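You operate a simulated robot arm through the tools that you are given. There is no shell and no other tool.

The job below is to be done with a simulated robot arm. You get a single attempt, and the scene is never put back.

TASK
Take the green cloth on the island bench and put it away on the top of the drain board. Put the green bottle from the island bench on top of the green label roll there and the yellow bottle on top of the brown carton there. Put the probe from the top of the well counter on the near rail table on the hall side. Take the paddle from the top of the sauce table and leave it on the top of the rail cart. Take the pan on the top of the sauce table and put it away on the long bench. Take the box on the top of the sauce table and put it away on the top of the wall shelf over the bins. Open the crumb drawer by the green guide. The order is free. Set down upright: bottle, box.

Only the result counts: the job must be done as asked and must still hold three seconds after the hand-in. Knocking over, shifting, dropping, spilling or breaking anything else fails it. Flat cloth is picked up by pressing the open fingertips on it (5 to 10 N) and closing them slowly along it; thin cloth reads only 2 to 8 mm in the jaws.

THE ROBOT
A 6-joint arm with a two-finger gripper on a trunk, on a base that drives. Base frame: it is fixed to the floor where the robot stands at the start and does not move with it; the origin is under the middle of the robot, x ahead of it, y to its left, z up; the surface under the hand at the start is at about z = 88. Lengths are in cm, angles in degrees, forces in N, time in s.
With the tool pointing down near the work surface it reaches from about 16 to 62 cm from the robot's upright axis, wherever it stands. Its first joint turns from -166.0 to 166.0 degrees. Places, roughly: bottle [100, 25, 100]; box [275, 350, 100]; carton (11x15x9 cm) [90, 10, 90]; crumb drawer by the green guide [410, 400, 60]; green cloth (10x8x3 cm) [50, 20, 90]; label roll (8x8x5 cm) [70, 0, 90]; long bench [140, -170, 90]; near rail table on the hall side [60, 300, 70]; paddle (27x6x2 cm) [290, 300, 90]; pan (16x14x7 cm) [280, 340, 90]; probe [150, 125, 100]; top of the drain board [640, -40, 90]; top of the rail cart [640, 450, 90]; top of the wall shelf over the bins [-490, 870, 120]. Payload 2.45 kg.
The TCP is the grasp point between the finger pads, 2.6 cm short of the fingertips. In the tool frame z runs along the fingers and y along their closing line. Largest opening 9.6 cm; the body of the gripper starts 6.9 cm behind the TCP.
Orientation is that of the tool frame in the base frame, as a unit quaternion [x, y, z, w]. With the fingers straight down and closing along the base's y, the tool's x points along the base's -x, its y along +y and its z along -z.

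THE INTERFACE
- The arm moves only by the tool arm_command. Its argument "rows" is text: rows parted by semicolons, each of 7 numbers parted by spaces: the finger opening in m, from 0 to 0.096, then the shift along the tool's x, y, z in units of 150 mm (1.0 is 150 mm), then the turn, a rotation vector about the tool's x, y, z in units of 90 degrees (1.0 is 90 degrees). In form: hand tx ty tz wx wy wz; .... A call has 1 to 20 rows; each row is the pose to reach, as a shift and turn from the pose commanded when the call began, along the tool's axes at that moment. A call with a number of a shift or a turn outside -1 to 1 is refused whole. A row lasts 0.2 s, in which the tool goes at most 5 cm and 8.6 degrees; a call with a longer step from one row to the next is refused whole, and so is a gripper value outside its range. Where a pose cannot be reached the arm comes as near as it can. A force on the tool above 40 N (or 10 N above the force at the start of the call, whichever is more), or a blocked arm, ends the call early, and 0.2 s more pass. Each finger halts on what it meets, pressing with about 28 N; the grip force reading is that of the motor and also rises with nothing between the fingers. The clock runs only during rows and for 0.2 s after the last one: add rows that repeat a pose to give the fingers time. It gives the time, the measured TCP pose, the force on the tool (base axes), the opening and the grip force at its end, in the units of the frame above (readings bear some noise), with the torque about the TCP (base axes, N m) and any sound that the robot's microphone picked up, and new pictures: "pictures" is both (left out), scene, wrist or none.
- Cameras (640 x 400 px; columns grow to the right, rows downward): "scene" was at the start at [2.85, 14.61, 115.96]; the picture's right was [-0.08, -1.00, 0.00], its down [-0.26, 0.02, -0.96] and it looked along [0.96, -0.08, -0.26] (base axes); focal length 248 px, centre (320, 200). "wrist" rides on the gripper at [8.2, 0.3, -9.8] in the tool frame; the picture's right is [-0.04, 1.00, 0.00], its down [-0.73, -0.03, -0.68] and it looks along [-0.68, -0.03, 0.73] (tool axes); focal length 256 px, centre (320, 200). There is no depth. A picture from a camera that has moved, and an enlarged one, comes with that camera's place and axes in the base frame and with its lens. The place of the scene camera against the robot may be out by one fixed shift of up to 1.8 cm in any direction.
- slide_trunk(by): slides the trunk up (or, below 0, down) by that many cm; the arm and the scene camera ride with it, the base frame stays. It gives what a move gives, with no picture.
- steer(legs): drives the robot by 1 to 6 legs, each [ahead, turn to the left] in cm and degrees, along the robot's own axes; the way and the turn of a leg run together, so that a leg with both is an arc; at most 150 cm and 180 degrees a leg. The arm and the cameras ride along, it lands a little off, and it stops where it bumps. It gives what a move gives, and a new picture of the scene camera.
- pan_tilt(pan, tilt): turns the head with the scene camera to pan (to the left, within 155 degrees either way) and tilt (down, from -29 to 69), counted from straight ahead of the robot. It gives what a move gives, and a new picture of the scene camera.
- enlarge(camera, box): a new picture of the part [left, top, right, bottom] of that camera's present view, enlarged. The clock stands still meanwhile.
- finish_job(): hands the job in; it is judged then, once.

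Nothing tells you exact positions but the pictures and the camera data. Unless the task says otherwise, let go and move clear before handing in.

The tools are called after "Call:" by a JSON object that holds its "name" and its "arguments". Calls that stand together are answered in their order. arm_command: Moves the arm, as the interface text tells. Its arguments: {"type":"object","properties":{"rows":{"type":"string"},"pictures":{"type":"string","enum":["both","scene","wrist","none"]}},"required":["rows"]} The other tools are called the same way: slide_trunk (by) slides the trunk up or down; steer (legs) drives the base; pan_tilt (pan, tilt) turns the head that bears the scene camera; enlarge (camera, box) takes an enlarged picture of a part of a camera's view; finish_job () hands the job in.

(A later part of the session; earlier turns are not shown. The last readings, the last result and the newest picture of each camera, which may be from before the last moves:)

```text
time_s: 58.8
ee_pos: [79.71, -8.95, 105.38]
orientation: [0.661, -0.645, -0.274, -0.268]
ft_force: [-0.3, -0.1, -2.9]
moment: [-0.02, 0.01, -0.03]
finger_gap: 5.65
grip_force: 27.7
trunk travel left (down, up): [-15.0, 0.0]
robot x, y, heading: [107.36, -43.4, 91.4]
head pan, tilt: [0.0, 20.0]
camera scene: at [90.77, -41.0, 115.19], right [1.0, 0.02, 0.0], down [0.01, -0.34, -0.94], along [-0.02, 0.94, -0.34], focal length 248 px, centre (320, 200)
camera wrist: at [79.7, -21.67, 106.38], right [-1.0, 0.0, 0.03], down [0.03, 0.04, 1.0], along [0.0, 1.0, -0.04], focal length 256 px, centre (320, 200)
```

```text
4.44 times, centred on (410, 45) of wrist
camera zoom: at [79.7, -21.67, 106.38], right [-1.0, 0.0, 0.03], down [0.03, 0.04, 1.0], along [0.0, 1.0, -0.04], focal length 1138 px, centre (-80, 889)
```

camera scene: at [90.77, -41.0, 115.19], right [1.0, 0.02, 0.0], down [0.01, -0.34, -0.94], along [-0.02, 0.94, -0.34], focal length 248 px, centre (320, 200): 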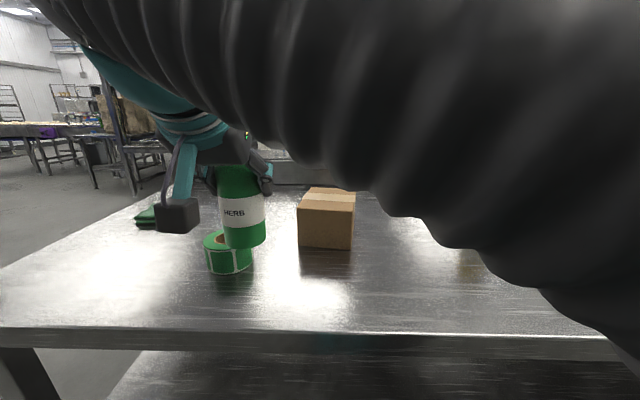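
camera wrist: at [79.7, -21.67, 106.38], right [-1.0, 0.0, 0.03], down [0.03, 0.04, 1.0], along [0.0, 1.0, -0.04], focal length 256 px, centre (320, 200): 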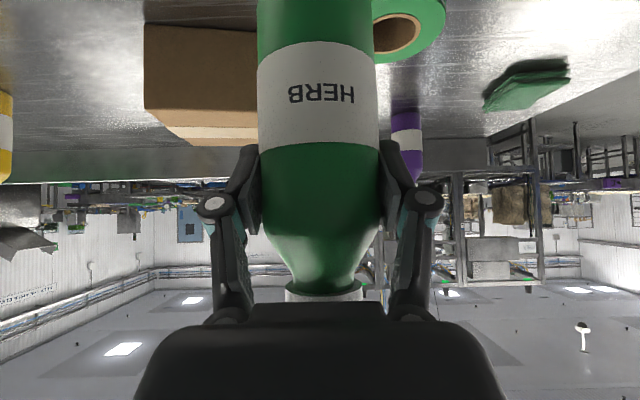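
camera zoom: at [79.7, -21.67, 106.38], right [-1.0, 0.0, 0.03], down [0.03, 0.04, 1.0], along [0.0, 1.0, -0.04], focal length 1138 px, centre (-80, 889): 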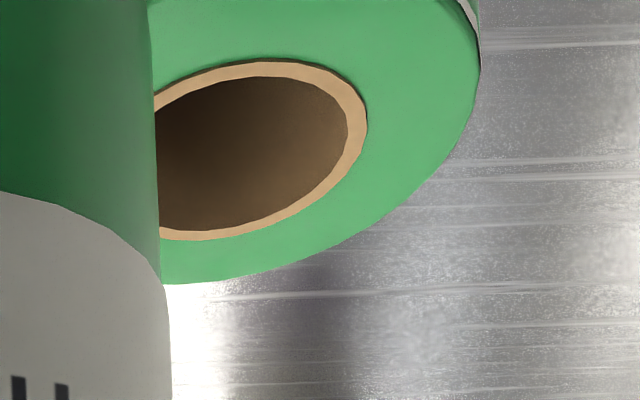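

The roll's centre comes out at (74.2, -2.3). I will move the bottle over it, allowing for the bottle sitting 0.3 cm back in the fingers, and check before lowering.

Call:
{"name": "arm_command", "arguments": {"rows": "0.04 -0.11 0.119 0.111 0 0 0; 0.04 -0.22 0.238 0.222 0 0 0; 0.04 -0.334 0.356 0.333 0 0 0; 0.04 -0.334 0.356 0.333 0 0 0; 0.04 -0.334 0.356 0.333 0 0 0", "pictures": "both"}}

Call:
{"name": "enlarge", "arguments": {"camera": "scene", "box": [180, 160, 300, 290]}}

```text
time_s: 60.0
ee_pos: [74.49, -2.09, 105.44]
orientation: [0.661, -0.645, -0.274, -0.267]
ft_force: [0.1, 1.2, -2.4]
moment: [-0.02, 0.03, 0.0]
finger_gap: 5.67
grip_force: 28.3
trunk travel left (down, up): [-15.0, 0.0]
robot x, y, heading: [107.05, -43.66, 91.2]
head pan, tilt: [0.0, 20.0]
camera scene: at [90.76, -40.99, 115.19], right [1.0, 0.02, 0.0], down [0.01, -0.34, -0.94], along [-0.02, 0.94, -0.34], focal length 248 px, centre (320, 200)
camera wrist: at [74.46, -14.71, 106.45], right [-1.0, 0.0, 0.03], down [0.03, 0.04, 1.0], along [0.0, 1.0, -0.04], focal length 256 px, centre (320, 200)
```

scene: 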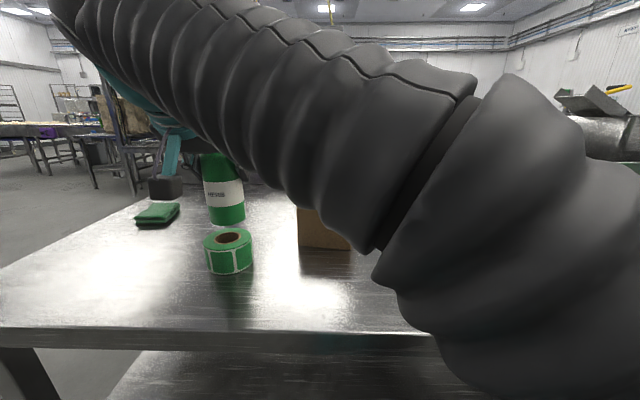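
wrist: 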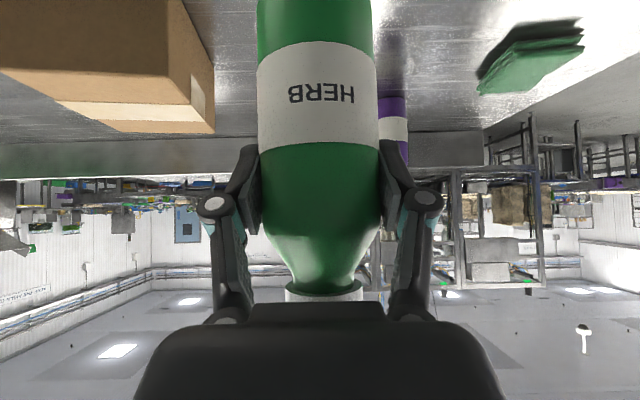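

```text
3.08 times, centred on (240, 225) of scene
camera zoom: at [90.76, -40.99, 115.19], right [1.0, 0.02, 0.0], down [0.01, -0.34, -0.94], along [-0.02, 0.94, -0.34], focal length 763 px, centre (566, 123)
```

zoom: 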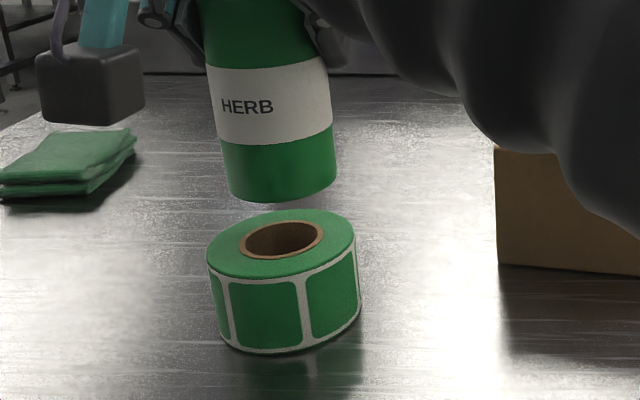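

The bottle lines up over the roll in x, and the two cameras differ by about half a centimetre in depth. I will lower to just above the roll and look again.

Call:
{"name": "arm_command", "arguments": {"rows": "0.04 0.05 0.0104 0.042 0 0 0; 0.04 0.10 0.0104 0.084 0 0 0; 0.04 0.148 0.0104 0.125 0 0 0; 0.04 0.148 0.0104 0.125 0 0 0", "pictures": "none"}}

Call:
{"name": "enlarge", "arguments": {"camera": "scene", "box": [190, 180, 280, 280]}}

Call:
{"name": "enlarge", "arguments": {"camera": "wrist", "box": [220, 0, 420, 120]}}

```text
time_s: 61.0
ee_pos: [74.3, -2.23, 102.43]
orientation: [0.661, -0.646, -0.273, -0.268]
ft_force: [0.0, 0.1, -3.2]
moment: [0.01, 0.02, -0.01]
finger_gap: 5.66
grip_force: 27.5
trunk travel left (down, up): [-15.0, 0.0]
robot x, y, heading: [106.81, -43.59, 91.5]
head pan, tilt: [0.0, 20.0]
```

```text
4.00 times, centred on (235, 230) of scene
camera zoom: at [90.76, -40.99, 115.19], right [1.0, 0.02, 0.0], down [0.01, -0.34, -0.94], along [-0.02, 0.94, -0.34], focal length 992 px, centre (660, 80)
```

zoom: 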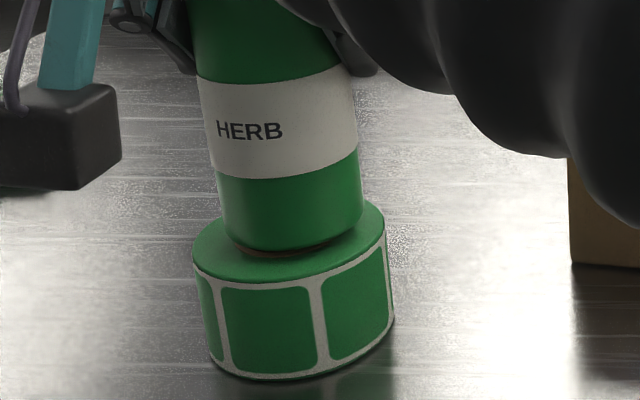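

```text
3.20 times, centred on (320, 60) of wrist
camera zoom: at [74.29, -14.94, 103.53], right [-1.0, 0.0, 0.03], down [0.03, 0.04, 1.0], along [0.0, 1.0, -0.04], focal length 819 px, centre (320, 648)
```

zoom: 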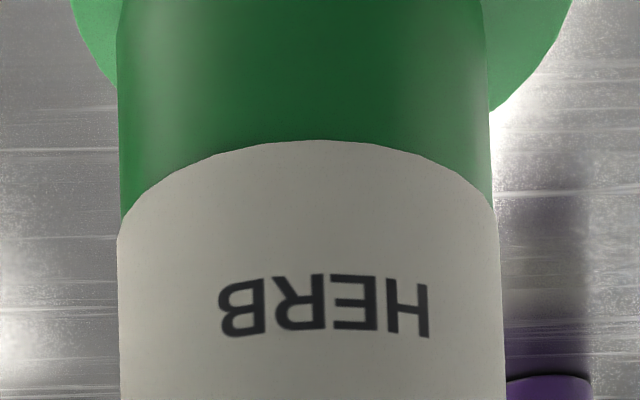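

The roll seems about 4.5 cm tall, so the remaining gap is about 0.5 to 1 cm and the bottle is centred within a few millimetres. I will nudge it and lower in small steps while watching the force.

Call:
{"name": "arm_command", "arguments": {"rows": "0.04 -0.0073 0.013 0.0073 0 0 0; 0.04 0.007 0.013 0.0215 0 0 0; 0.04 0.0115 0.013 0.026 0 0 0; 0.04 0.016 0.013 0.0305 0 0 0; 0.04 0.0161 0.013 0.0306 0 0 0", "pictures": "none"}}

```text
time_s: 62.2
ee_pos: [74.05, -2.01, 101.99]
orientation: [0.661, -0.645, -0.274, -0.267]
ft_force: [-0.2, 0.1, -3.0]
moment: [0.02, 0.03, -0.04]
finger_gap: 5.63
grip_force: 28.3
trunk travel left (down, up): [-15.0, 0.0]
robot x, y, heading: [106.82, -43.4, 91.7]
head pan, tilt: [0.0, 20.0]
```

No contact yet. I will keep lowering in small steps.

Call:
{"name": "arm_command", "arguments": {"rows": "0.04 0.005 0 0.005 0 0 0; 0.04 0.010 0 0.010 0 0 0; 0.04 0.014 0 0.014 0 0 0; 0.04 0.014 0 0.014 0 0 0", "pictures": "none"}}

Call:
{"name": "enlarge", "arguments": {"camera": "scene", "box": [190, 180, 280, 280]}}

```text
time_s: 63.2
ee_pos: [74.13, -2.07, 101.88]
orientation: [0.66, -0.645, -0.277, -0.268]
ft_force: [-2.1, 3.1, 21.9]
moment: [0.25, 0.23, 0.2]
finger_gap: 5.68
grip_force: 28.2
trunk travel left (down, up): [-15.0, 0.0]
robot x, y, heading: [106.98, -43.39, 91.3]
head pan, tilt: [0.0, 20.0]
```

```text
4.00 times, centred on (235, 230) of scene
camera zoom: at [90.81, -41.04, 115.23], right [1.0, 0.02, 0.0], down [0.01, -0.34, -0.94], along [-0.02, 0.94, -0.34], focal length 992 px, centre (660, 80)
```

zoom: 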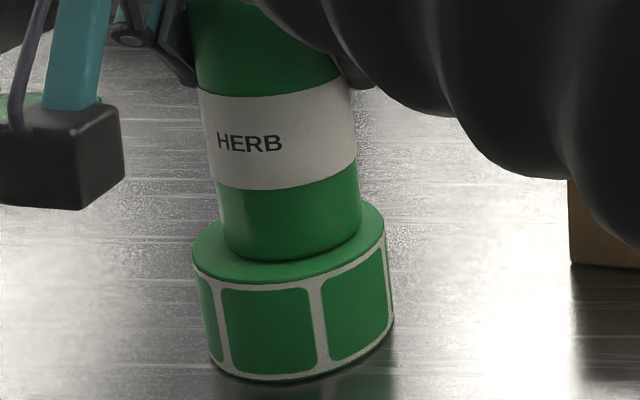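

Contact came at TCP z = 101.9, so the roll is 5 cm tall and the bottle rests on it, slightly too far back. I will lift a touch, shift about 0.5 cm toward me and 0.2 cm left, and set it down again.

Call:
{"name": "arm_command", "arguments": {"rows": "0.04 -0.0235 0 -0.0236 0 0 0; 0.04 0.0 0.0141 -0.0469 0 0 0; 0.04 0.0 0.0141 -0.0469 0 0 0; 0.04 0.010 0.0141 -0.0369 0 0 0; 0.04 0.014 0.0141 -0.0329 0 0 0; 0.04 0.018 0.0141 -0.0289 0 0 0; 0.04 0.018 0.0141 -0.0289 0 0 0", "pictures": "none"}}

Call:
{"name": "enlarge", "arguments": {"camera": "scene", "box": [190, 180, 280, 280]}}

```text
time_s: 64.8
ee_pos: [73.99, -2.54, 101.91]
orientation: [0.66, -0.646, -0.274, -0.267]
ft_force: [-3.1, 0.4, 11.1]
moment: [-0.02, 0.35, 0.01]
finger_gap: 5.66
grip_force: 28.6
trunk travel left (down, up): [-15.0, 0.0]
robot x, y, heading: [107.21, -43.5, 91.5]
head pan, tilt: [0.0, 20.0]
```

```text
4.00 times, centred on (235, 230) of scene
camera zoom: at [90.77, -41.04, 115.21], right [1.0, 0.02, 0.0], down [0.01, -0.34, -0.94], along [-0.02, 0.94, -0.34], focal length 992 px, centre (660, 80)
```

zoom: 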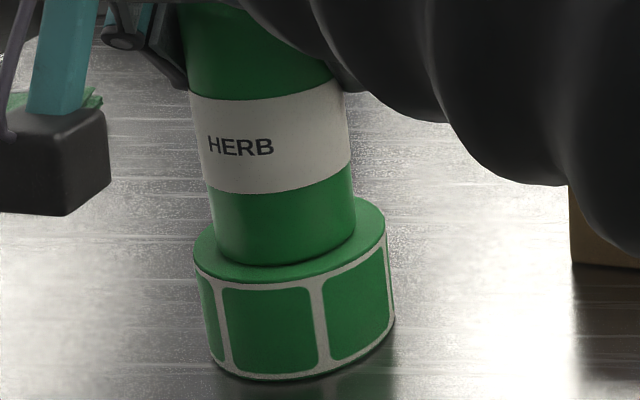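

The bottle is now well centred on the roll with light contact. I will open the fingers and check that it stays put.

Call:
{"name": "arm_command", "arguments": {"rows": "0.06 0 0 0 0 0 0; 0.07 0 0 0 0 0 0; 0.08 0 0 0 0 0 0; 0.096 0 0 0 0 0 0; 0.096 0 0 0 0 0 0; 0.096 0 0 0 0 0 0", "pictures": "both"}}

```text
time_s: 66.2
ee_pos: [74.05, -2.47, 101.79]
orientation: [0.661, -0.646, -0.273, -0.268]
ft_force: [0.1, -0.2, 0.3]
moment: [0.0, 0.02, 0.02]
finger_gap: 9.6
grip_force: 0.1
trunk travel left (down, up): [-15.0, 0.0]
robot x, y, heading: [107.12, -43.49, 91.4]
head pan, tilt: [0.0, 20.0]
camera scene: at [90.77, -41.0, 115.19], right [1.0, 0.02, 0.0], down [0.01, -0.34, -0.94], along [-0.02, 0.94, -0.34], focal length 248 px, centre (320, 200)
camera wrist: at [74.01, -15.24, 102.86], right [-1.0, 0.0, 0.03], down [0.03, 0.04, 1.0], along [0.0, 1.0, -0.04], focal length 256 px, centre (320, 200)
```

scene: 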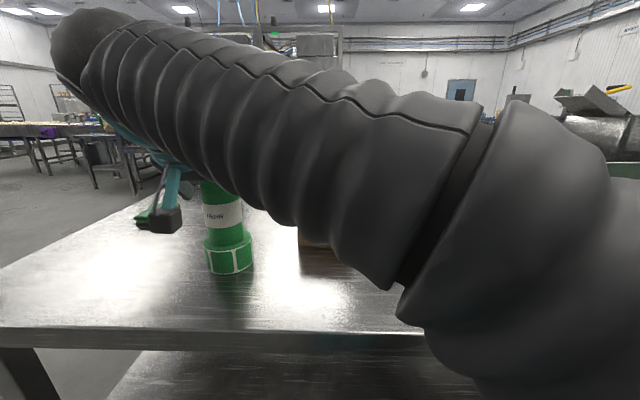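
wrist: 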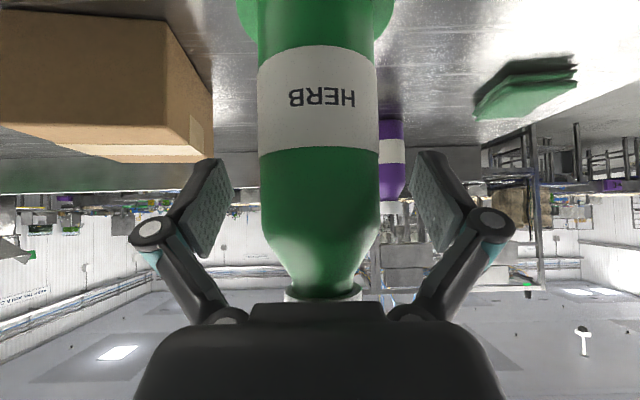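

The bottle stands free on the roll. I will back the hand out horizontally and confirm.

Call:
{"name": "arm_command", "arguments": {"rows": "0.096 0.12 0.004 -0.12 0 0 0; 0.096 0.3 0.01 -0.3 0 0 0; 0.096 0.48 0.015 -0.48 0 0 0; 0.096 0.66 0.021 -0.66 0 0 0; 0.096 0.66 0.021 -0.66 0 0 0", "pictures": "both"}}

```text
time_s: 67.4
ee_pos: [74.24, -16.5, 102.13]
orientation: [0.661, -0.645, -0.275, -0.267]
ft_force: [0.3, 0.6, -0.5]
moment: [0.0, 0.02, 0.0]
finger_gap: 9.59
grip_force: 0.1
trunk travel left (down, up): [-15.0, 0.0]
robot x, y, heading: [107.54, -43.51, 91.3]
head pan, tilt: [0.0, 20.0]
camera scene: at [90.77, -41.0, 115.19], right [1.0, 0.02, 0.0], down [0.01, -0.34, -0.94], along [-0.02, 0.94, -0.34], focal length 248 px, centre (320, 200)
camera wrist: at [74.14, -29.31, 103.07], right [-1.0, 0.0, 0.03], down [0.03, 0.04, 1.0], along [0.0, 1.0, -0.04], focal length 256 px, centre (320, 200)
```

scene: 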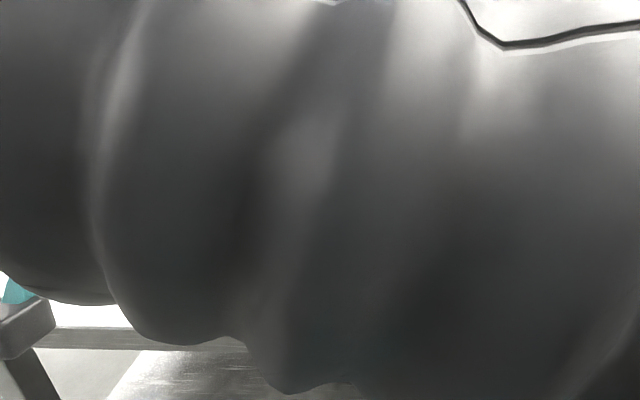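
wrist: 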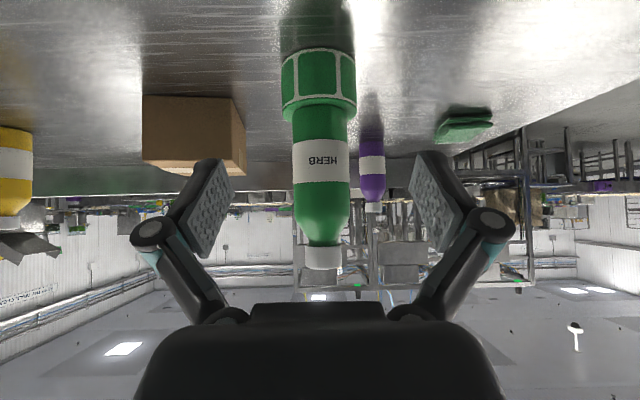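

The green bottle stands on the roll and the scene is undisturbed. Next is the yellow bottle at about (128.4, 14), so I will move the hand right in steps over the empty front of the bench.

Call:
{"name": "arm_command", "arguments": {"rows": "0.096 0 -0.245 -0.02 0 0 0; 0.096 0 -0.49 -0.04 0 0 0; 0.096 0 -0.735 -0.06 0 0 0; 0.096 0 -0.98 -0.08 0 0 0; 0.096 0 -0.98 -0.08 0 0 0", "pictures": "none"}}

Call:
{"name": "arm_command", "arguments": {"rows": "0.096 0 -0.245 0 0 0 0; 0.096 0 -0.49 0 0 0 0; 0.096 0 -0.735 0 0 0 0; 0.096 0 -0.98 0 0 0 0; 0.096 0 -0.98 0 0 0 0", "pictures": "none"}}

Call:
{"name": "arm_command", "arguments": {"rows": "0.096 0 -0.245 0 0.06 0 0.06; 0.096 0 -0.49 0 0.12 0 0.12; 0.096 0 -0.735 0 0.1255 0 0.126; 0.096 0 -0.98 0 0.1255 0 0.126; 0.096 0 -0.98 0 0.1255 0 0.126", "pictures": "both"}}

```text
time_s: 68.6
ee_pos: [88.64, -17.14, 102.32]
orientation: [0.661, -0.645, -0.274, -0.267]
ft_force: [0.2, 0.7, -0.1]
moment: [-0.02, -0.02, 0.01]
finger_gap: 9.58
grip_force: 0.0
trunk travel left (down, up): [-15.0, 0.0]
robot x, y, heading: [106.91, -43.39, 91.3]
head pan, tilt: [0.0, 20.0]
```

```text
time_s: 69.8
ee_pos: [103.6, -16.7, 102.5]
orientation: [0.661, -0.646, -0.274, -0.268]
ft_force: [-0.2, 0.5, 1.0]
moment: [0.01, 0.01, 0.02]
finger_gap: 9.57
grip_force: 0.0
trunk travel left (down, up): [-15.0, 0.0]
robot x, y, heading: [106.94, -43.67, 91.6]
head pan, tilt: [0.0, 20.0]
```

```text
time_s: 71.1
ee_pos: [109.45, -13.95, 102.73]
orientation: [0.692, -0.612, -0.288, -0.254]
ft_force: [0.5, 0.3, -0.2]
moment: [-0.03, -0.02, 0.0]
finger_gap: 9.61
grip_force: 0.1
trunk travel left (down, up): [-15.0, 0.0]
robot x, y, heading: [107.07, -43.49, 91.3]
head pan, tilt: [0.0, 20.0]
stopped in row 5: the arm was blocked; the commanded pose is now the measured one
camera scene: at [90.38, -41.01, 115.49], right [1.0, 0.07, 0.0], down [0.02, -0.31, -0.95], along [-0.06, 0.95, -0.31], focal length 248 px, centre (320, 200)
camera wrist: at [110.64, -26.63, 103.67], right [-1.0, -0.09, 0.03], down [0.02, 0.04, 1.0], along [-0.1, 0.99, -0.04], focal length 256 px, centre (320, 200)
```

scene: 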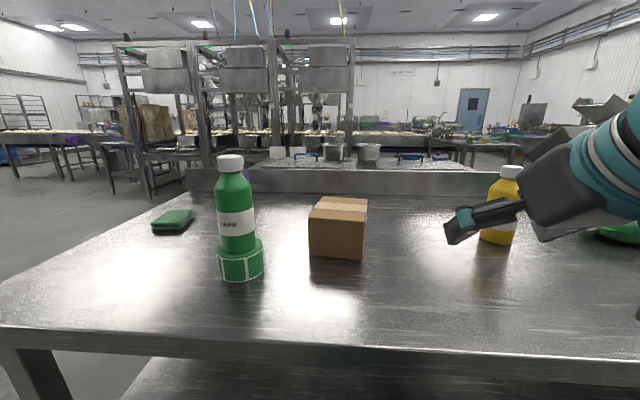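
wrist: 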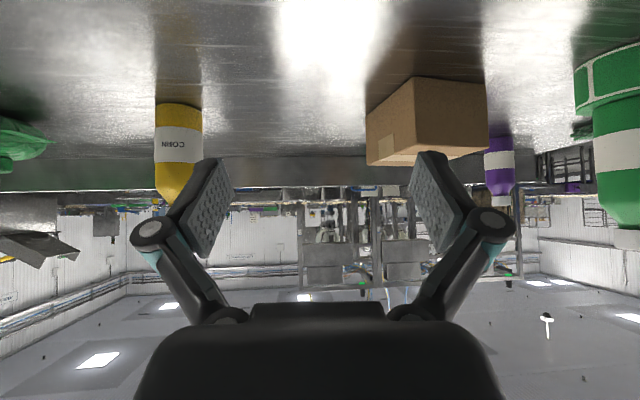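

The arm was blocked against the head mast because the hand was too close to the body. I will move the hand forward, away from the body, and look again.

Call:
{"name": "arm_command", "arguments": {"rows": "0.096 -0.117 -0.02 0.117 0 0 0; 0.096 -0.234 -0.041 0.234 0 0 0; 0.096 -0.351 -0.062 0.351 0 0 0; 0.096 -0.467 -0.082 0.469 0 0 0; 0.096 -0.467 -0.082 0.469 0 0 0", "pictures": "both"}}

```text
time_s: 72.3
ee_pos: [109.52, -4.08, 102.66]
orientation: [0.691, -0.612, -0.288, -0.255]
ft_force: [0.5, -0.1, -0.3]
moment: [0.02, 0.0, 0.01]
finger_gap: 9.6
grip_force: 0.0
trunk travel left (down, up): [-15.0, 0.0]
robot x, y, heading: [106.88, -43.35, 91.4]
head pan, tilt: [0.0, 20.0]
camera scene: at [90.78, -41.01, 115.19], right [1.0, 0.02, 0.0], down [0.01, -0.34, -0.94], along [-0.02, 0.94, -0.34], focal length 248 px, centre (320, 200)
camera wrist: at [110.67, -16.75, 103.75], right [-1.0, -0.09, 0.03], down [0.02, 0.04, 1.0], along [-0.09, 1.0, -0.04], focal length 256 px, centre (320, 200)
```

scene: 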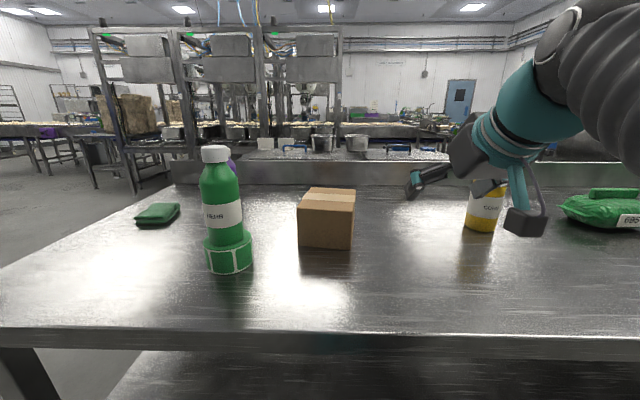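
wrist: 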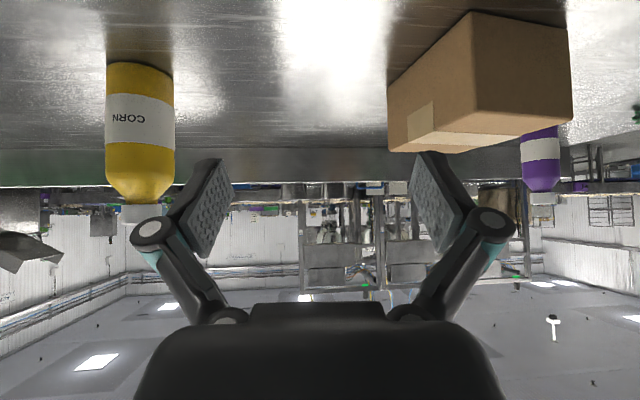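

The head is back in place and clear. I will now move right at this distance and turn the hand's heading about 20° clockwise toward the yellow bottle.

Call:
{"name": "arm_command", "arguments": {"rows": "0.096 0.021 -0.24 -0.022 0.04 0 0.04; 0.096 0.042 -0.48 -0.044 0.08 0 0.08; 0.096 0.064 -0.72 -0.066 0.12 0 0.12; 0.096 0.085 -0.96 -0.088 0.157 0 0.157; 0.096 0.085 -0.96 -0.088 0.157 0 0.157", "pictures": "both"}}

```text
time_s: 73.7
ee_pos: [118.52, -3.59, 104.34]
orientation: [-0.617, 0.677, 0.263, 0.302]
ft_force: [0.4, -0.3, 0.5]
moment: [0.03, 0.02, -0.01]
finger_gap: 9.58
grip_force: 0.1
trunk travel left (down, up): [-15.0, 0.0]
robot x, y, heading: [107.11, -43.29, 91.4]
head pan, tilt: [0.0, 20.0]
stopped in row 5: the arm was blocked; the commanded pose is now the measured one
camera scene: at [90.78, -41.01, 115.19], right [1.0, 0.02, 0.0], down [0.01, -0.34, -0.94], along [-0.02, 0.94, -0.34], focal length 248 px, centre (320, 200)
camera wrist: at [116.98, -16.19, 104.9], right [-0.99, 0.12, 0.01], down [0.01, 0.0, 1.0], along [0.12, 0.99, 0.0], focal length 256 px, centre (320, 200)
```

scene: 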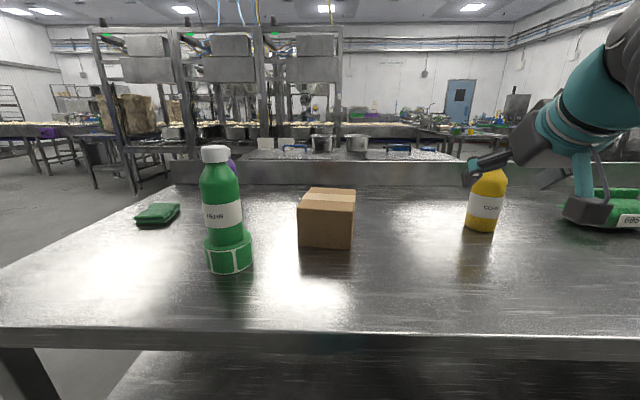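
wrist: 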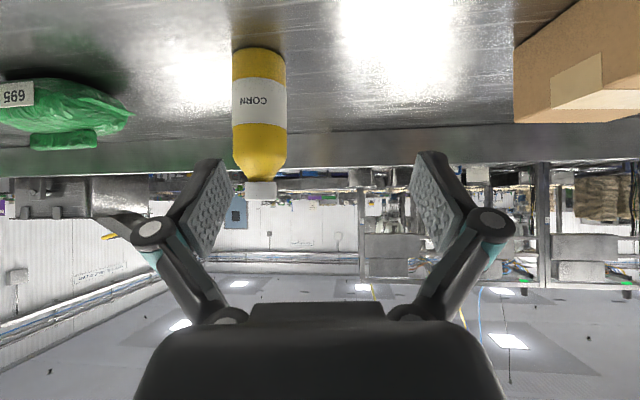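

The arm was blocked again with the hand at (118.5, -3.6). I will pan the head toward the arm to see what is hindering it.

Call:
{"name": "pan_tilt", "arguments": {"pan": -40, "tilt": 15}}

Call:
{"name": "pan_tilt", "arguments": {"pan": -80, "tilt": 15}}

```text
time_s: 74.8
ee_pos: [118.52, -3.51, 104.27]
orientation: [-0.617, 0.677, 0.264, 0.301]
ft_force: [0.5, 0.4, -0.1]
moment: [-0.03, 0.0, 0.04]
finger_gap: 9.61
grip_force: 0.2
trunk travel left (down, up): [-15.0, 0.0]
robot x, y, heading: [107.15, -43.54, 91.5]
head pan, tilt: [-40.0, 15.0]
camera scene: at [96.83, -43.02, 116.01], right [0.78, -0.62, 0.0], down [-0.16, -0.2, -0.97], along [0.6, 0.76, -0.26], focal length 248 px, centre (320, 200)
```

scene: 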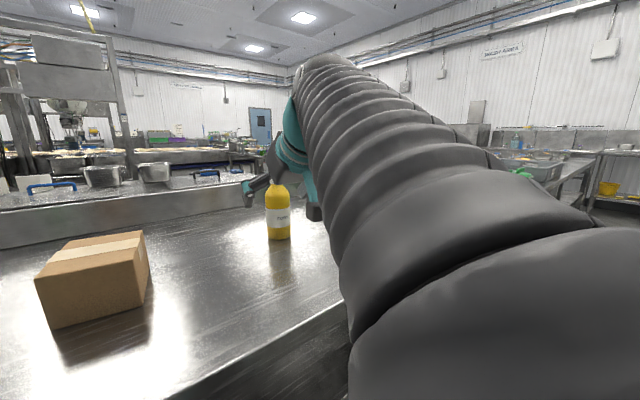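

```text
time_s: 75.8
ee_pos: [118.58, -3.48, 104.34]
orientation: [-0.618, 0.677, 0.264, 0.302]
ft_force: [-0.4, 0.3, 0.5]
moment: [0.01, -0.01, -0.01]
finger_gap: 9.59
grip_force: 0.1
trunk travel left (down, up): [-15.0, 0.0]
robot x, y, heading: [106.29, -43.55, 91.4]
head pan, tilt: [-80.0, 15.0]
camera scene: at [100.16, -48.47, 116.01], right [0.2, -0.98, 0.0], down [-0.25, -0.05, -0.97], along [0.95, 0.19, -0.26], focal length 248 px, centre (320, 200)
```

scene: 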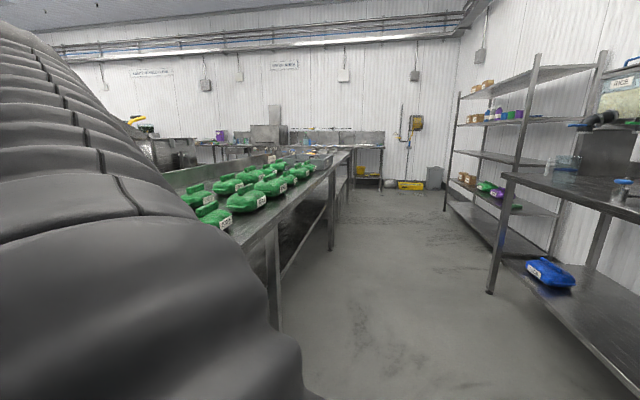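

Nothing outside touches the arm, so it is likely folded too tightly on that side. I will extend the hand forward first, then go on to the right.

Call:
{"name": "pan_tilt", "arguments": {"pan": -15, "tilt": 18}}

Call:
{"name": "arm_command", "arguments": {"rows": "0.096 -0.10 0.01 0.10 0 0 0; 0.096 -0.20 0.02 0.20 0 0 0; 0.096 -0.30 0.03 0.30 0 0 0; 0.096 -0.30 0.03 0.30 0 0 0", "pictures": "scene"}}

```text
time_s: 77.2
ee_pos: [118.58, -3.55, 104.28]
orientation: [-0.618, 0.677, 0.264, 0.301]
ft_force: [-0.2, -0.6, 0.8]
moment: [0.03, 0.03, 0.0]
finger_gap: 9.58
grip_force: 0.0
trunk travel left (down, up): [-15.0, 0.0]
robot x, y, heading: [107.13, -43.57, 91.7]
head pan, tilt: [-15.0, 18.0]
camera scene: at [93.37, -41.29, 115.53], right [0.97, -0.25, 0.0], down [-0.08, -0.3, -0.95], along [0.24, 0.92, -0.31], focal length 248 px, centre (320, 200)
```

scene: 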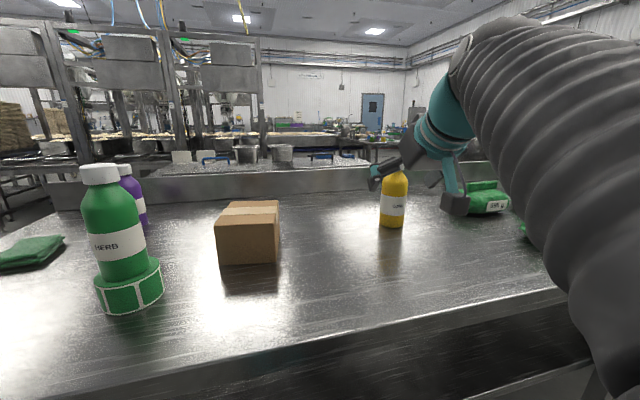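

```text
time_s: 78.2
ee_pos: [118.95, 2.76, 104.57]
orientation: [-0.616, 0.678, 0.263, 0.302]
ft_force: [-0.3, -0.2, 0.2]
moment: [-0.01, 0.01, -0.03]
finger_gap: 9.62
grip_force: 0.0
trunk travel left (down, up): [-15.0, 0.0]
robot x, y, heading: [107.11, -43.61, 91.3]
head pan, tilt: [-15.0, 18.0]
camera scene: at [93.2, -41.26, 115.52], right [0.97, -0.24, 0.0], down [-0.07, -0.3, -0.95], along [0.22, 0.92, -0.31], focal length 248 px, centre (320, 200)
```

scene: 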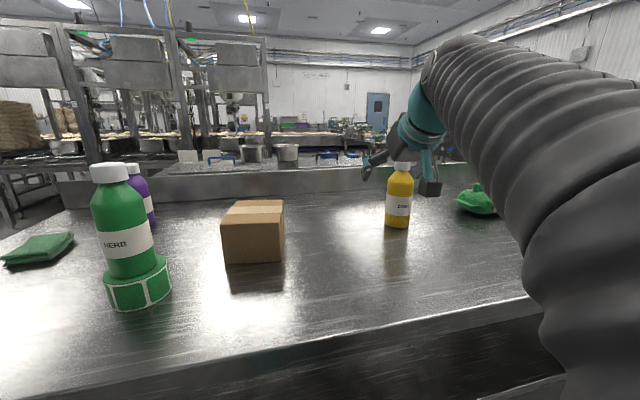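

It moved freely this time. I will go right to stand in front of the yellow bottle at about (128.1, 13.9).

Call:
{"name": "arm_command", "arguments": {"rows": "0.096 0.1 -0.171 0.092 0 0 0; 0.096 0.2 -0.342 0.185 0 0 0; 0.096 0.3 -0.513 0.277 0 0 0; 0.096 0.3 -0.513 0.277 0 0 0; 0.096 0.3 -0.513 0.277 0 0 0", "pictures": "both"}}

```text
time_s: 79.4
ee_pos: [126.74, 2.28, 98.54]
orientation: [-0.616, 0.678, 0.263, 0.302]
ft_force: [0.1, 0.0, 1.2]
moment: [-0.03, 0.01, 0.01]
finger_gap: 9.6
grip_force: 0.0
trunk travel left (down, up): [-15.0, 0.0]
robot x, y, heading: [107.41, -43.62, 91.2]
head pan, tilt: [-15.0, 18.0]
camera scene: at [93.21, -41.25, 115.52], right [0.97, -0.24, 0.0], down [-0.07, -0.3, -0.95], along [0.22, 0.92, -0.31], focal length 248 px, centre (320, 200)
camera wrist: at [125.04, -10.43, 99.18], right [-0.99, 0.13, 0.01], down [0.01, 0.0, 1.0], along [0.13, 0.99, 0.0], focal length 256 px, centre (320, 200)
```

scene: 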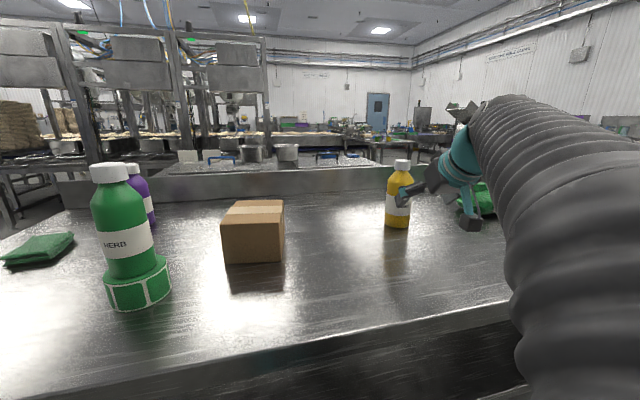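
wrist: 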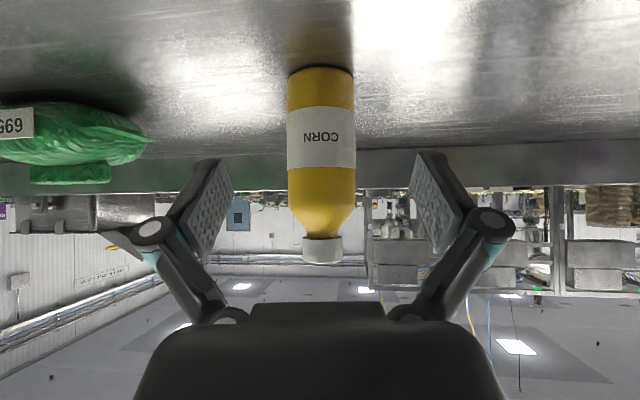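

The yellow bottle is centred in the wrist view. I will slide the fingers around it at z = 97.3.

Call:
{"name": "arm_command", "arguments": {"rows": "0.096 -0.121 -0.005 0.16 0 0 0; 0.096 -0.242 -0.01 0.32 0 0 0; 0.096 -0.363 -0.016 0.48 0 0 0; 0.096 -0.484 -0.021 0.641 0 0 0; 0.096 -0.484 -0.021 0.641 0 0 0", "pictures": "both"}}

```text
time_s: 80.6
ee_pos: [128.16, 13.84, 97.5]
orientation: [-0.616, 0.678, 0.263, 0.302]
ft_force: [-0.1, -0.5, 0.3]
moment: [-0.02, -0.01, 0.0]
finger_gap: 9.59
grip_force: 0.0
trunk travel left (down, up): [-15.0, 0.0]
robot x, y, heading: [106.53, -43.69, 91.3]
head pan, tilt: [-15.0, 18.0]
camera scene: at [93.21, -41.25, 115.52], right [0.97, -0.24, 0.0], down [-0.07, -0.3, -0.95], along [0.22, 0.92, -0.31], focal length 248 px, centre (320, 200)
camera wrist: at [126.48, 1.18, 98.01], right [-0.99, 0.13, 0.01], down [0.01, 0.0, 1.0], along [0.13, 0.99, 0.0], focal length 256 px, centre (320, 200)
```

scene: 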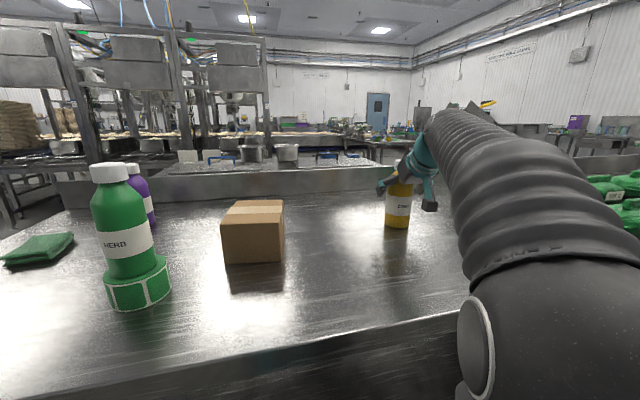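
wrist: 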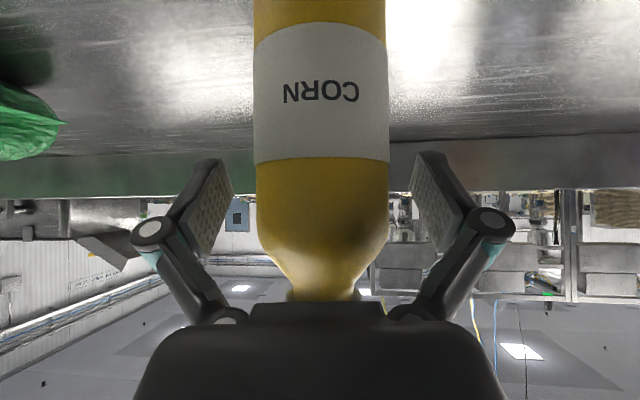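

The bottle is centred at the grasp depth. I will close on it and then lift.

Call:
{"name": "arm_command", "arguments": {"rows": "0.075 0 0 0 0 0 0; 0.065 0 0 0 0 0 0; 0.055 0 0 0 0 0 0; 0.045 0 0 0 0 0 0; 0.045 0 0 0 0 0 0; 0.045 0 0 0 0 0 0", "pictures": "none"}}

Call:
{"name": "arm_command", "arguments": {"rows": "0.045 -0.073 0.002 -0.068 0 0 0; 0.045 -0.22 0.005 -0.203 0 0 0; 0.045 -0.367 0.008 -0.339 0 0 0; 0.045 -0.514 0.01 -0.475 0 0 0; 0.045 -0.587 0.012 -0.542 0 0 0; 0.045 -0.587 0.012 -0.542 0 0 0", "pictures": "both"}}

```text
time_s: 82.0
ee_pos: [127.99, 13.85, 97.33]
orientation: [-0.616, 0.678, 0.263, 0.303]
ft_force: [-0.5, 0.3, 2.0]
moment: [-0.01, 0.11, 0.02]
finger_gap: 6.28
grip_force: 28.3
trunk travel left (down, up): [-15.0, 0.0]
robot x, y, heading: [106.88, -43.38, 91.3]
head pan, tilt: [-15.0, 18.0]
```

```text
time_s: 83.4
ee_pos: [127.67, 13.93, 109.37]
orientation: [-0.618, 0.678, 0.263, 0.301]
ft_force: [-0.2, 1.0, -4.3]
moment: [0.02, 0.02, -0.01]
finger_gap: 6.29
grip_force: 28.4
trunk travel left (down, up): [-15.0, 0.0]
robot x, y, heading: [107.19, -43.72, 91.4]
head pan, tilt: [-15.0, 18.0]
camera scene: at [93.22, -41.23, 115.52], right [0.97, -0.24, 0.0], down [-0.07, -0.3, -0.95], along [0.22, 0.92, -0.31], focal length 248 px, centre (320, 200)
camera wrist: at [126.08, 1.27, 110.05], right [-0.99, 0.13, 0.01], down [0.01, 0.0, 1.0], along [0.13, 0.99, 0.0], focal length 256 px, centre (320, 200)
```

scene: 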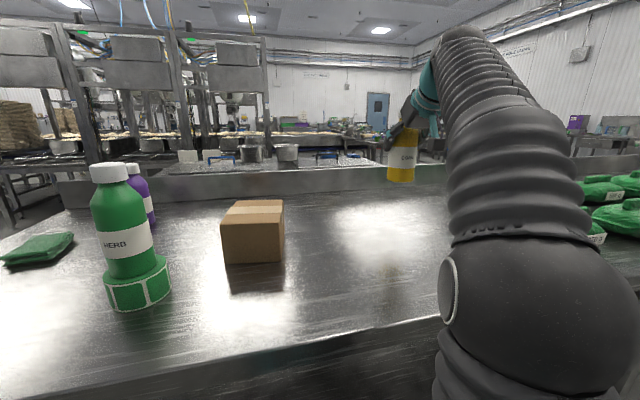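
wrist: 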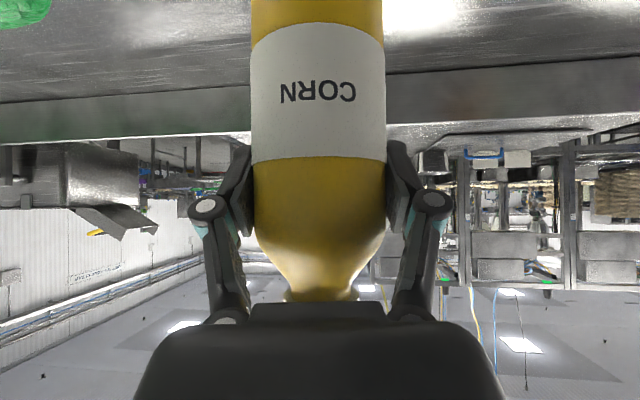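

The yellow bottle is lifted, with its base at about z = 100. I will carry it left over the carton in three steps.

Call:
{"name": "arm_command", "arguments": {"rows": "0.045 0.0336 0.264 -0.0423 0 0 0; 0.045 0.0671 0.528 -0.0847 0 0 0; 0.045 0.1007 0.792 -0.127 0 0 0; 0.045 0.1007 0.792 -0.127 0 0 0", "pictures": "none"}}

Call:
{"name": "arm_command", "arguments": {"rows": "0.045 0.0336 0.264 -0.0423 0 0 0; 0.045 0.0671 0.528 -0.0847 0 0 0; 0.045 0.1007 0.792 -0.127 0 0 0; 0.045 0.1007 0.792 -0.127 0 0 0", "pictures": "none"}}

Call:
{"name": "arm_command", "arguments": {"rows": "0.045 0.0336 0.264 -0.0423 0 0 0; 0.045 0.0671 0.528 -0.0847 0 0 0; 0.045 0.1007 0.792 -0.127 0 0 0; 0.045 0.1007 0.792 -0.127 0 0 0", "pictures": "both"}}

```text
time_s: 84.4
ee_pos: [115.66, 12.66, 109.3]
orientation: [-0.616, 0.679, 0.263, 0.302]
ft_force: [0.4, 0.3, -4.2]
moment: [0.01, 0.02, 0.0]
finger_gap: 6.28
grip_force: 28.1
trunk travel left (down, up): [-15.0, 0.0]
robot x, y, heading: [107.25, -43.54, 91.5]
head pan, tilt: [-15.0, 18.0]
```

```text
time_s: 85.4
ee_pos: [103.75, 11.58, 109.33]
orientation: [-0.617, 0.678, 0.263, 0.301]
ft_force: [-0.3, 0.5, -3.9]
moment: [-0.03, 0.02, 0.0]
finger_gap: 6.3
grip_force: 28.0
trunk travel left (down, up): [-15.0, 0.0]
robot x, y, heading: [106.68, -43.39, 91.4]
head pan, tilt: [-15.0, 18.0]
```

```text
time_s: 86.4
ee_pos: [91.52, 10.4, 109.2]
orientation: [-0.617, 0.678, 0.263, 0.302]
ft_force: [0.4, -0.3, -4.8]
moment: [-0.03, 0.02, -0.04]
finger_gap: 6.28
grip_force: 27.8
trunk travel left (down, up): [-15.0, 0.0]
robot x, y, heading: [106.98, -43.83, 91.9]
head pan, tilt: [-15.0, 18.0]
camera scene: at [93.19, -41.23, 115.52], right [0.97, -0.24, 0.0], down [-0.07, -0.3, -0.95], along [0.22, 0.92, -0.31], focal length 248 px, centre (320, 200)
camera wrist: at [90.0, -2.28, 109.81], right [-0.99, 0.13, 0.01], down [0.01, 0.0, 1.0], along [0.13, 0.99, 0.0], focal length 256 px, centre (320, 200)
```

scene: 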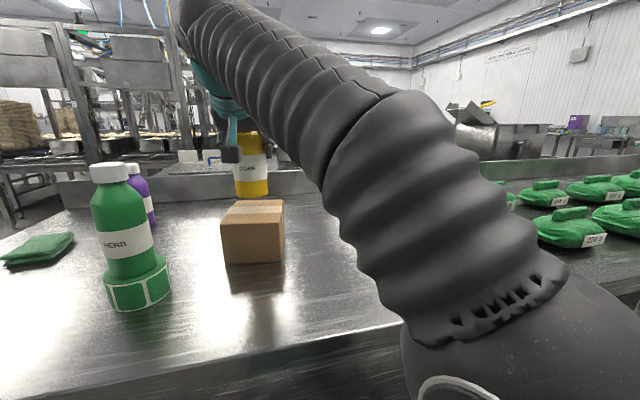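
wrist: 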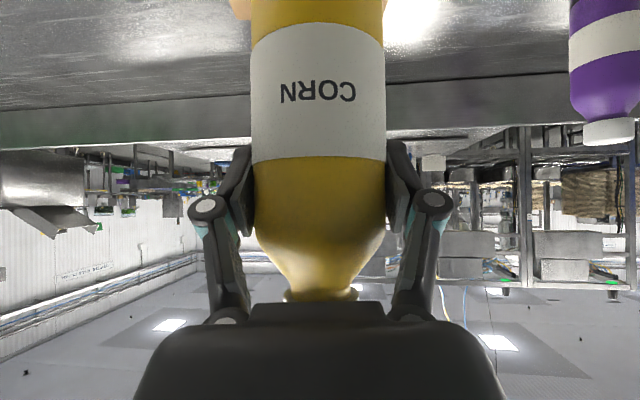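

The bottle is over the carton. I will zoom in to check alignment before lowering.

Call:
{"name": "enlarge", "arguments": {"camera": "scene", "box": [200, 130, 320, 270]}}

Call:
{"name": "enlarge", "arguments": {"camera": "wrist", "box": [200, 0, 440, 120]}}

```text
2.86 times, centred on (260, 200) of scene
camera zoom: at [93.19, -41.23, 115.52], right [0.97, -0.24, 0.0], down [-0.07, -0.3, -0.95], along [0.22, 0.92, -0.31], focal length 709 px, centre (491, 200)
```

zoom: 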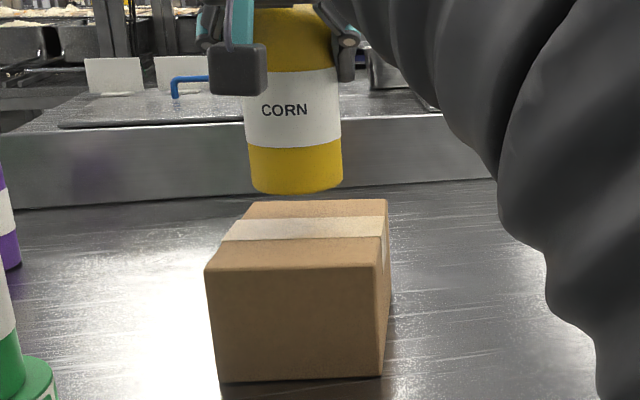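

```text
2.67 times, centred on (320, 60) of wrist
camera zoom: at [90.0, -2.28, 109.81], right [-0.99, 0.13, 0.01], down [0.01, 0.0, 1.0], along [0.13, 0.99, 0.0], focal length 683 px, centre (320, 573)
```

zoom: 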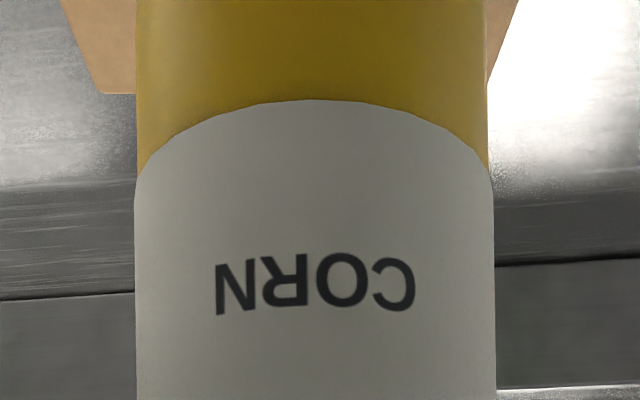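

The bottle is about 0.5 cm left of and 0.8 cm behind the carton's top centre, which is well within the top. I will correct and lower to just above the carton.

Call:
{"name": "arm_command", "arguments": {"rows": "0.045 0.051 -0.0097 0.027 0 0 0; 0.045 0.102 -0.0193 0.054 0 0 0; 0.045 0.152 -0.029 0.081 0 0 0; 0.045 0.152 -0.029 0.081 0 0 0", "pictures": "none"}}

Call:
{"name": "arm_command", "arguments": {"rows": "0.045 0.0098 0 0.009 0 0 0; 0.045 0.0196 0 0.018 0 0 0; 0.045 0.0245 0 0.0225 0 0 0; 0.045 0.0245 0 0.0225 0 0 0", "pictures": "none"}}

Call:
{"name": "enlarge", "arguments": {"camera": "scene", "box": [200, 130, 320, 270]}}

```text
time_s: 87.4
ee_pos: [91.97, 9.62, 106.77]
orientation: [-0.617, 0.677, 0.264, 0.302]
ft_force: [-0.1, -0.6, -3.6]
moment: [0.01, 0.01, 0.0]
finger_gap: 6.27
grip_force: 28.2
trunk travel left (down, up): [-15.0, 0.0]
robot x, y, heading: [106.97, -43.48, 91.5]
head pan, tilt: [-15.0, 18.0]
```

```text
time_s: 88.4
ee_pos: [91.88, 9.65, 106.34]
orientation: [-0.617, 0.678, 0.263, 0.301]
ft_force: [-0.2, -0.2, -3.5]
moment: [0.0, 0.0, -0.02]
finger_gap: 6.31
grip_force: 28.0
trunk travel left (down, up): [-15.0, 0.0]
robot x, y, heading: [107.35, -43.81, 91.5]
head pan, tilt: [-15.0, 18.0]
```

```text
2.86 times, centred on (260, 200) of scene
camera zoom: at [93.19, -41.23, 115.52], right [0.97, -0.24, 0.0], down [-0.07, -0.3, -0.95], along [0.22, 0.92, -0.31], focal length 709 px, centre (491, 200)
```

zoom: 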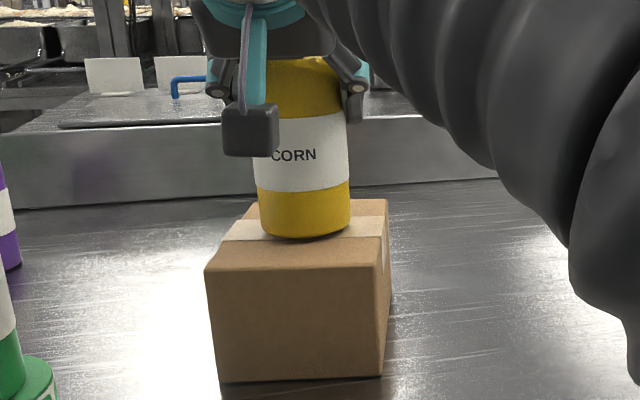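

It hasn't touched yet. I will keep lowering in small steps until contact shows.

Call:
{"name": "arm_command", "arguments": {"rows": "0.045 0.0049 0 0.0045 0 0 0; 0.045 0.0098 0 0.009 0 0 0; 0.045 0.0147 0 0.0135 0 0 0; 0.045 0.0147 0 0.0135 0 0 0", "pictures": "none"}}

```text
time_s: 89.4
ee_pos: [92.02, 9.68, 105.93]
orientation: [-0.617, 0.678, 0.263, 0.301]
ft_force: [-0.4, 0.6, -2.1]
moment: [0.05, 0.08, -0.01]
finger_gap: 6.3
grip_force: 27.6
trunk travel left (down, up): [-15.0, 0.0]
robot x, y, heading: [107.12, -43.17, 91.4]
head pan, tilt: [-15.0, 18.0]
```

Call:
{"name": "arm_command", "arguments": {"rows": "0.045 0.0049 0 0.0045 0 0 0; 0.045 0.0098 0 0.009 0 0 0; 0.045 0.0098 0 0.009 0 0 0", "pictures": "none"}}

Call:
{"name": "enlarge", "arguments": {"camera": "scene", "box": [200, 130, 320, 270]}}

```text
time_s: 90.2
ee_pos: [91.91, 9.68, 105.94]
orientation: [-0.617, 0.677, 0.265, 0.302]
ft_force: [-1.8, 6.3, 13.6]
moment: [0.2, 0.26, -0.1]
finger_gap: 6.29
grip_force: 27.8
trunk travel left (down, up): [-15.0, 0.0]
robot x, y, heading: [107.11, -43.86, 91.5]
head pan, tilt: [-15.0, 18.0]
```

```text
2.86 times, centred on (260, 200) of scene
camera zoom: at [93.2, -41.25, 115.54], right [0.97, -0.24, 0.0], down [-0.07, -0.3, -0.95], along [0.22, 0.92, -0.31], focal length 709 px, centre (491, 200)
```

zoom: 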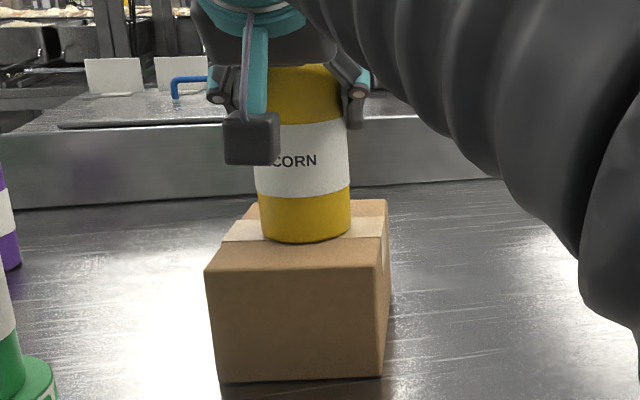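

It has touched down on the carton. I will ease off slightly, then open the fingers.

Call:
{"name": "arm_command", "arguments": {"rows": "0.045 -0.006 0 -0.0055 0 0 0; 0.06 -0.006 0 -0.0055 0 0 0; 0.065 -0.006 0 -0.0055 0 0 0; 0.075 -0.006 0 -0.0055 0 0 0; 0.085 -0.006 0 -0.0055 0 0 0; 0.096 -0.006 0 -0.0055 0 0 0; 0.096 -0.006 0 -0.0055 0 0 0", "pictures": "both"}}

```text
time_s: 91.8
ee_pos: [91.85, 9.59, 105.91]
orientation: [-0.616, 0.678, 0.263, 0.303]
ft_force: [0.2, 1.0, 0.2]
moment: [0.0, -0.01, -0.04]
finger_gap: 9.57
grip_force: 0.0
trunk travel left (down, up): [-15.0, 0.0]
robot x, y, heading: [106.86, -43.54, 91.3]
head pan, tilt: [-15.0, 18.0]
camera scene: at [93.19, -41.25, 115.52], right [0.97, -0.24, 0.0], down [-0.07, -0.3, -0.95], along [0.22, 0.92, -0.31], focal length 248 px, centre (320, 200)
camera wrist: at [90.36, -3.11, 106.51], right [-0.99, 0.13, 0.01], down [0.01, 0.0, 1.0], along [0.13, 0.99, 0.0], focal length 256 px, centre (320, 200)
```

scene: 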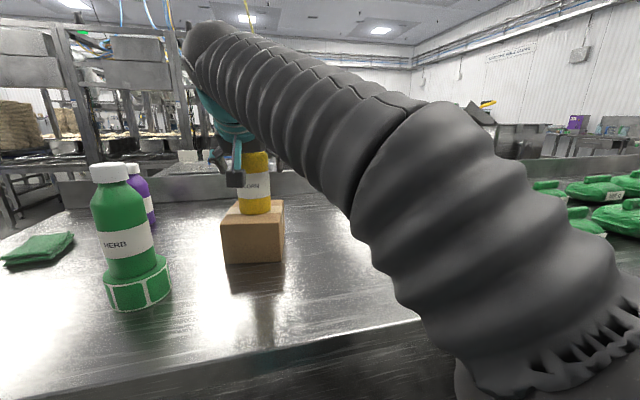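
wrist: 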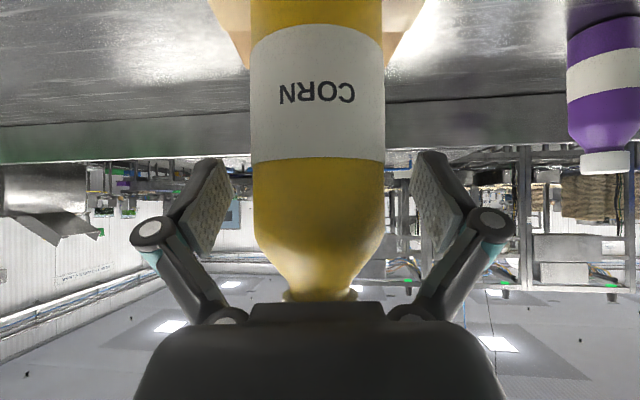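

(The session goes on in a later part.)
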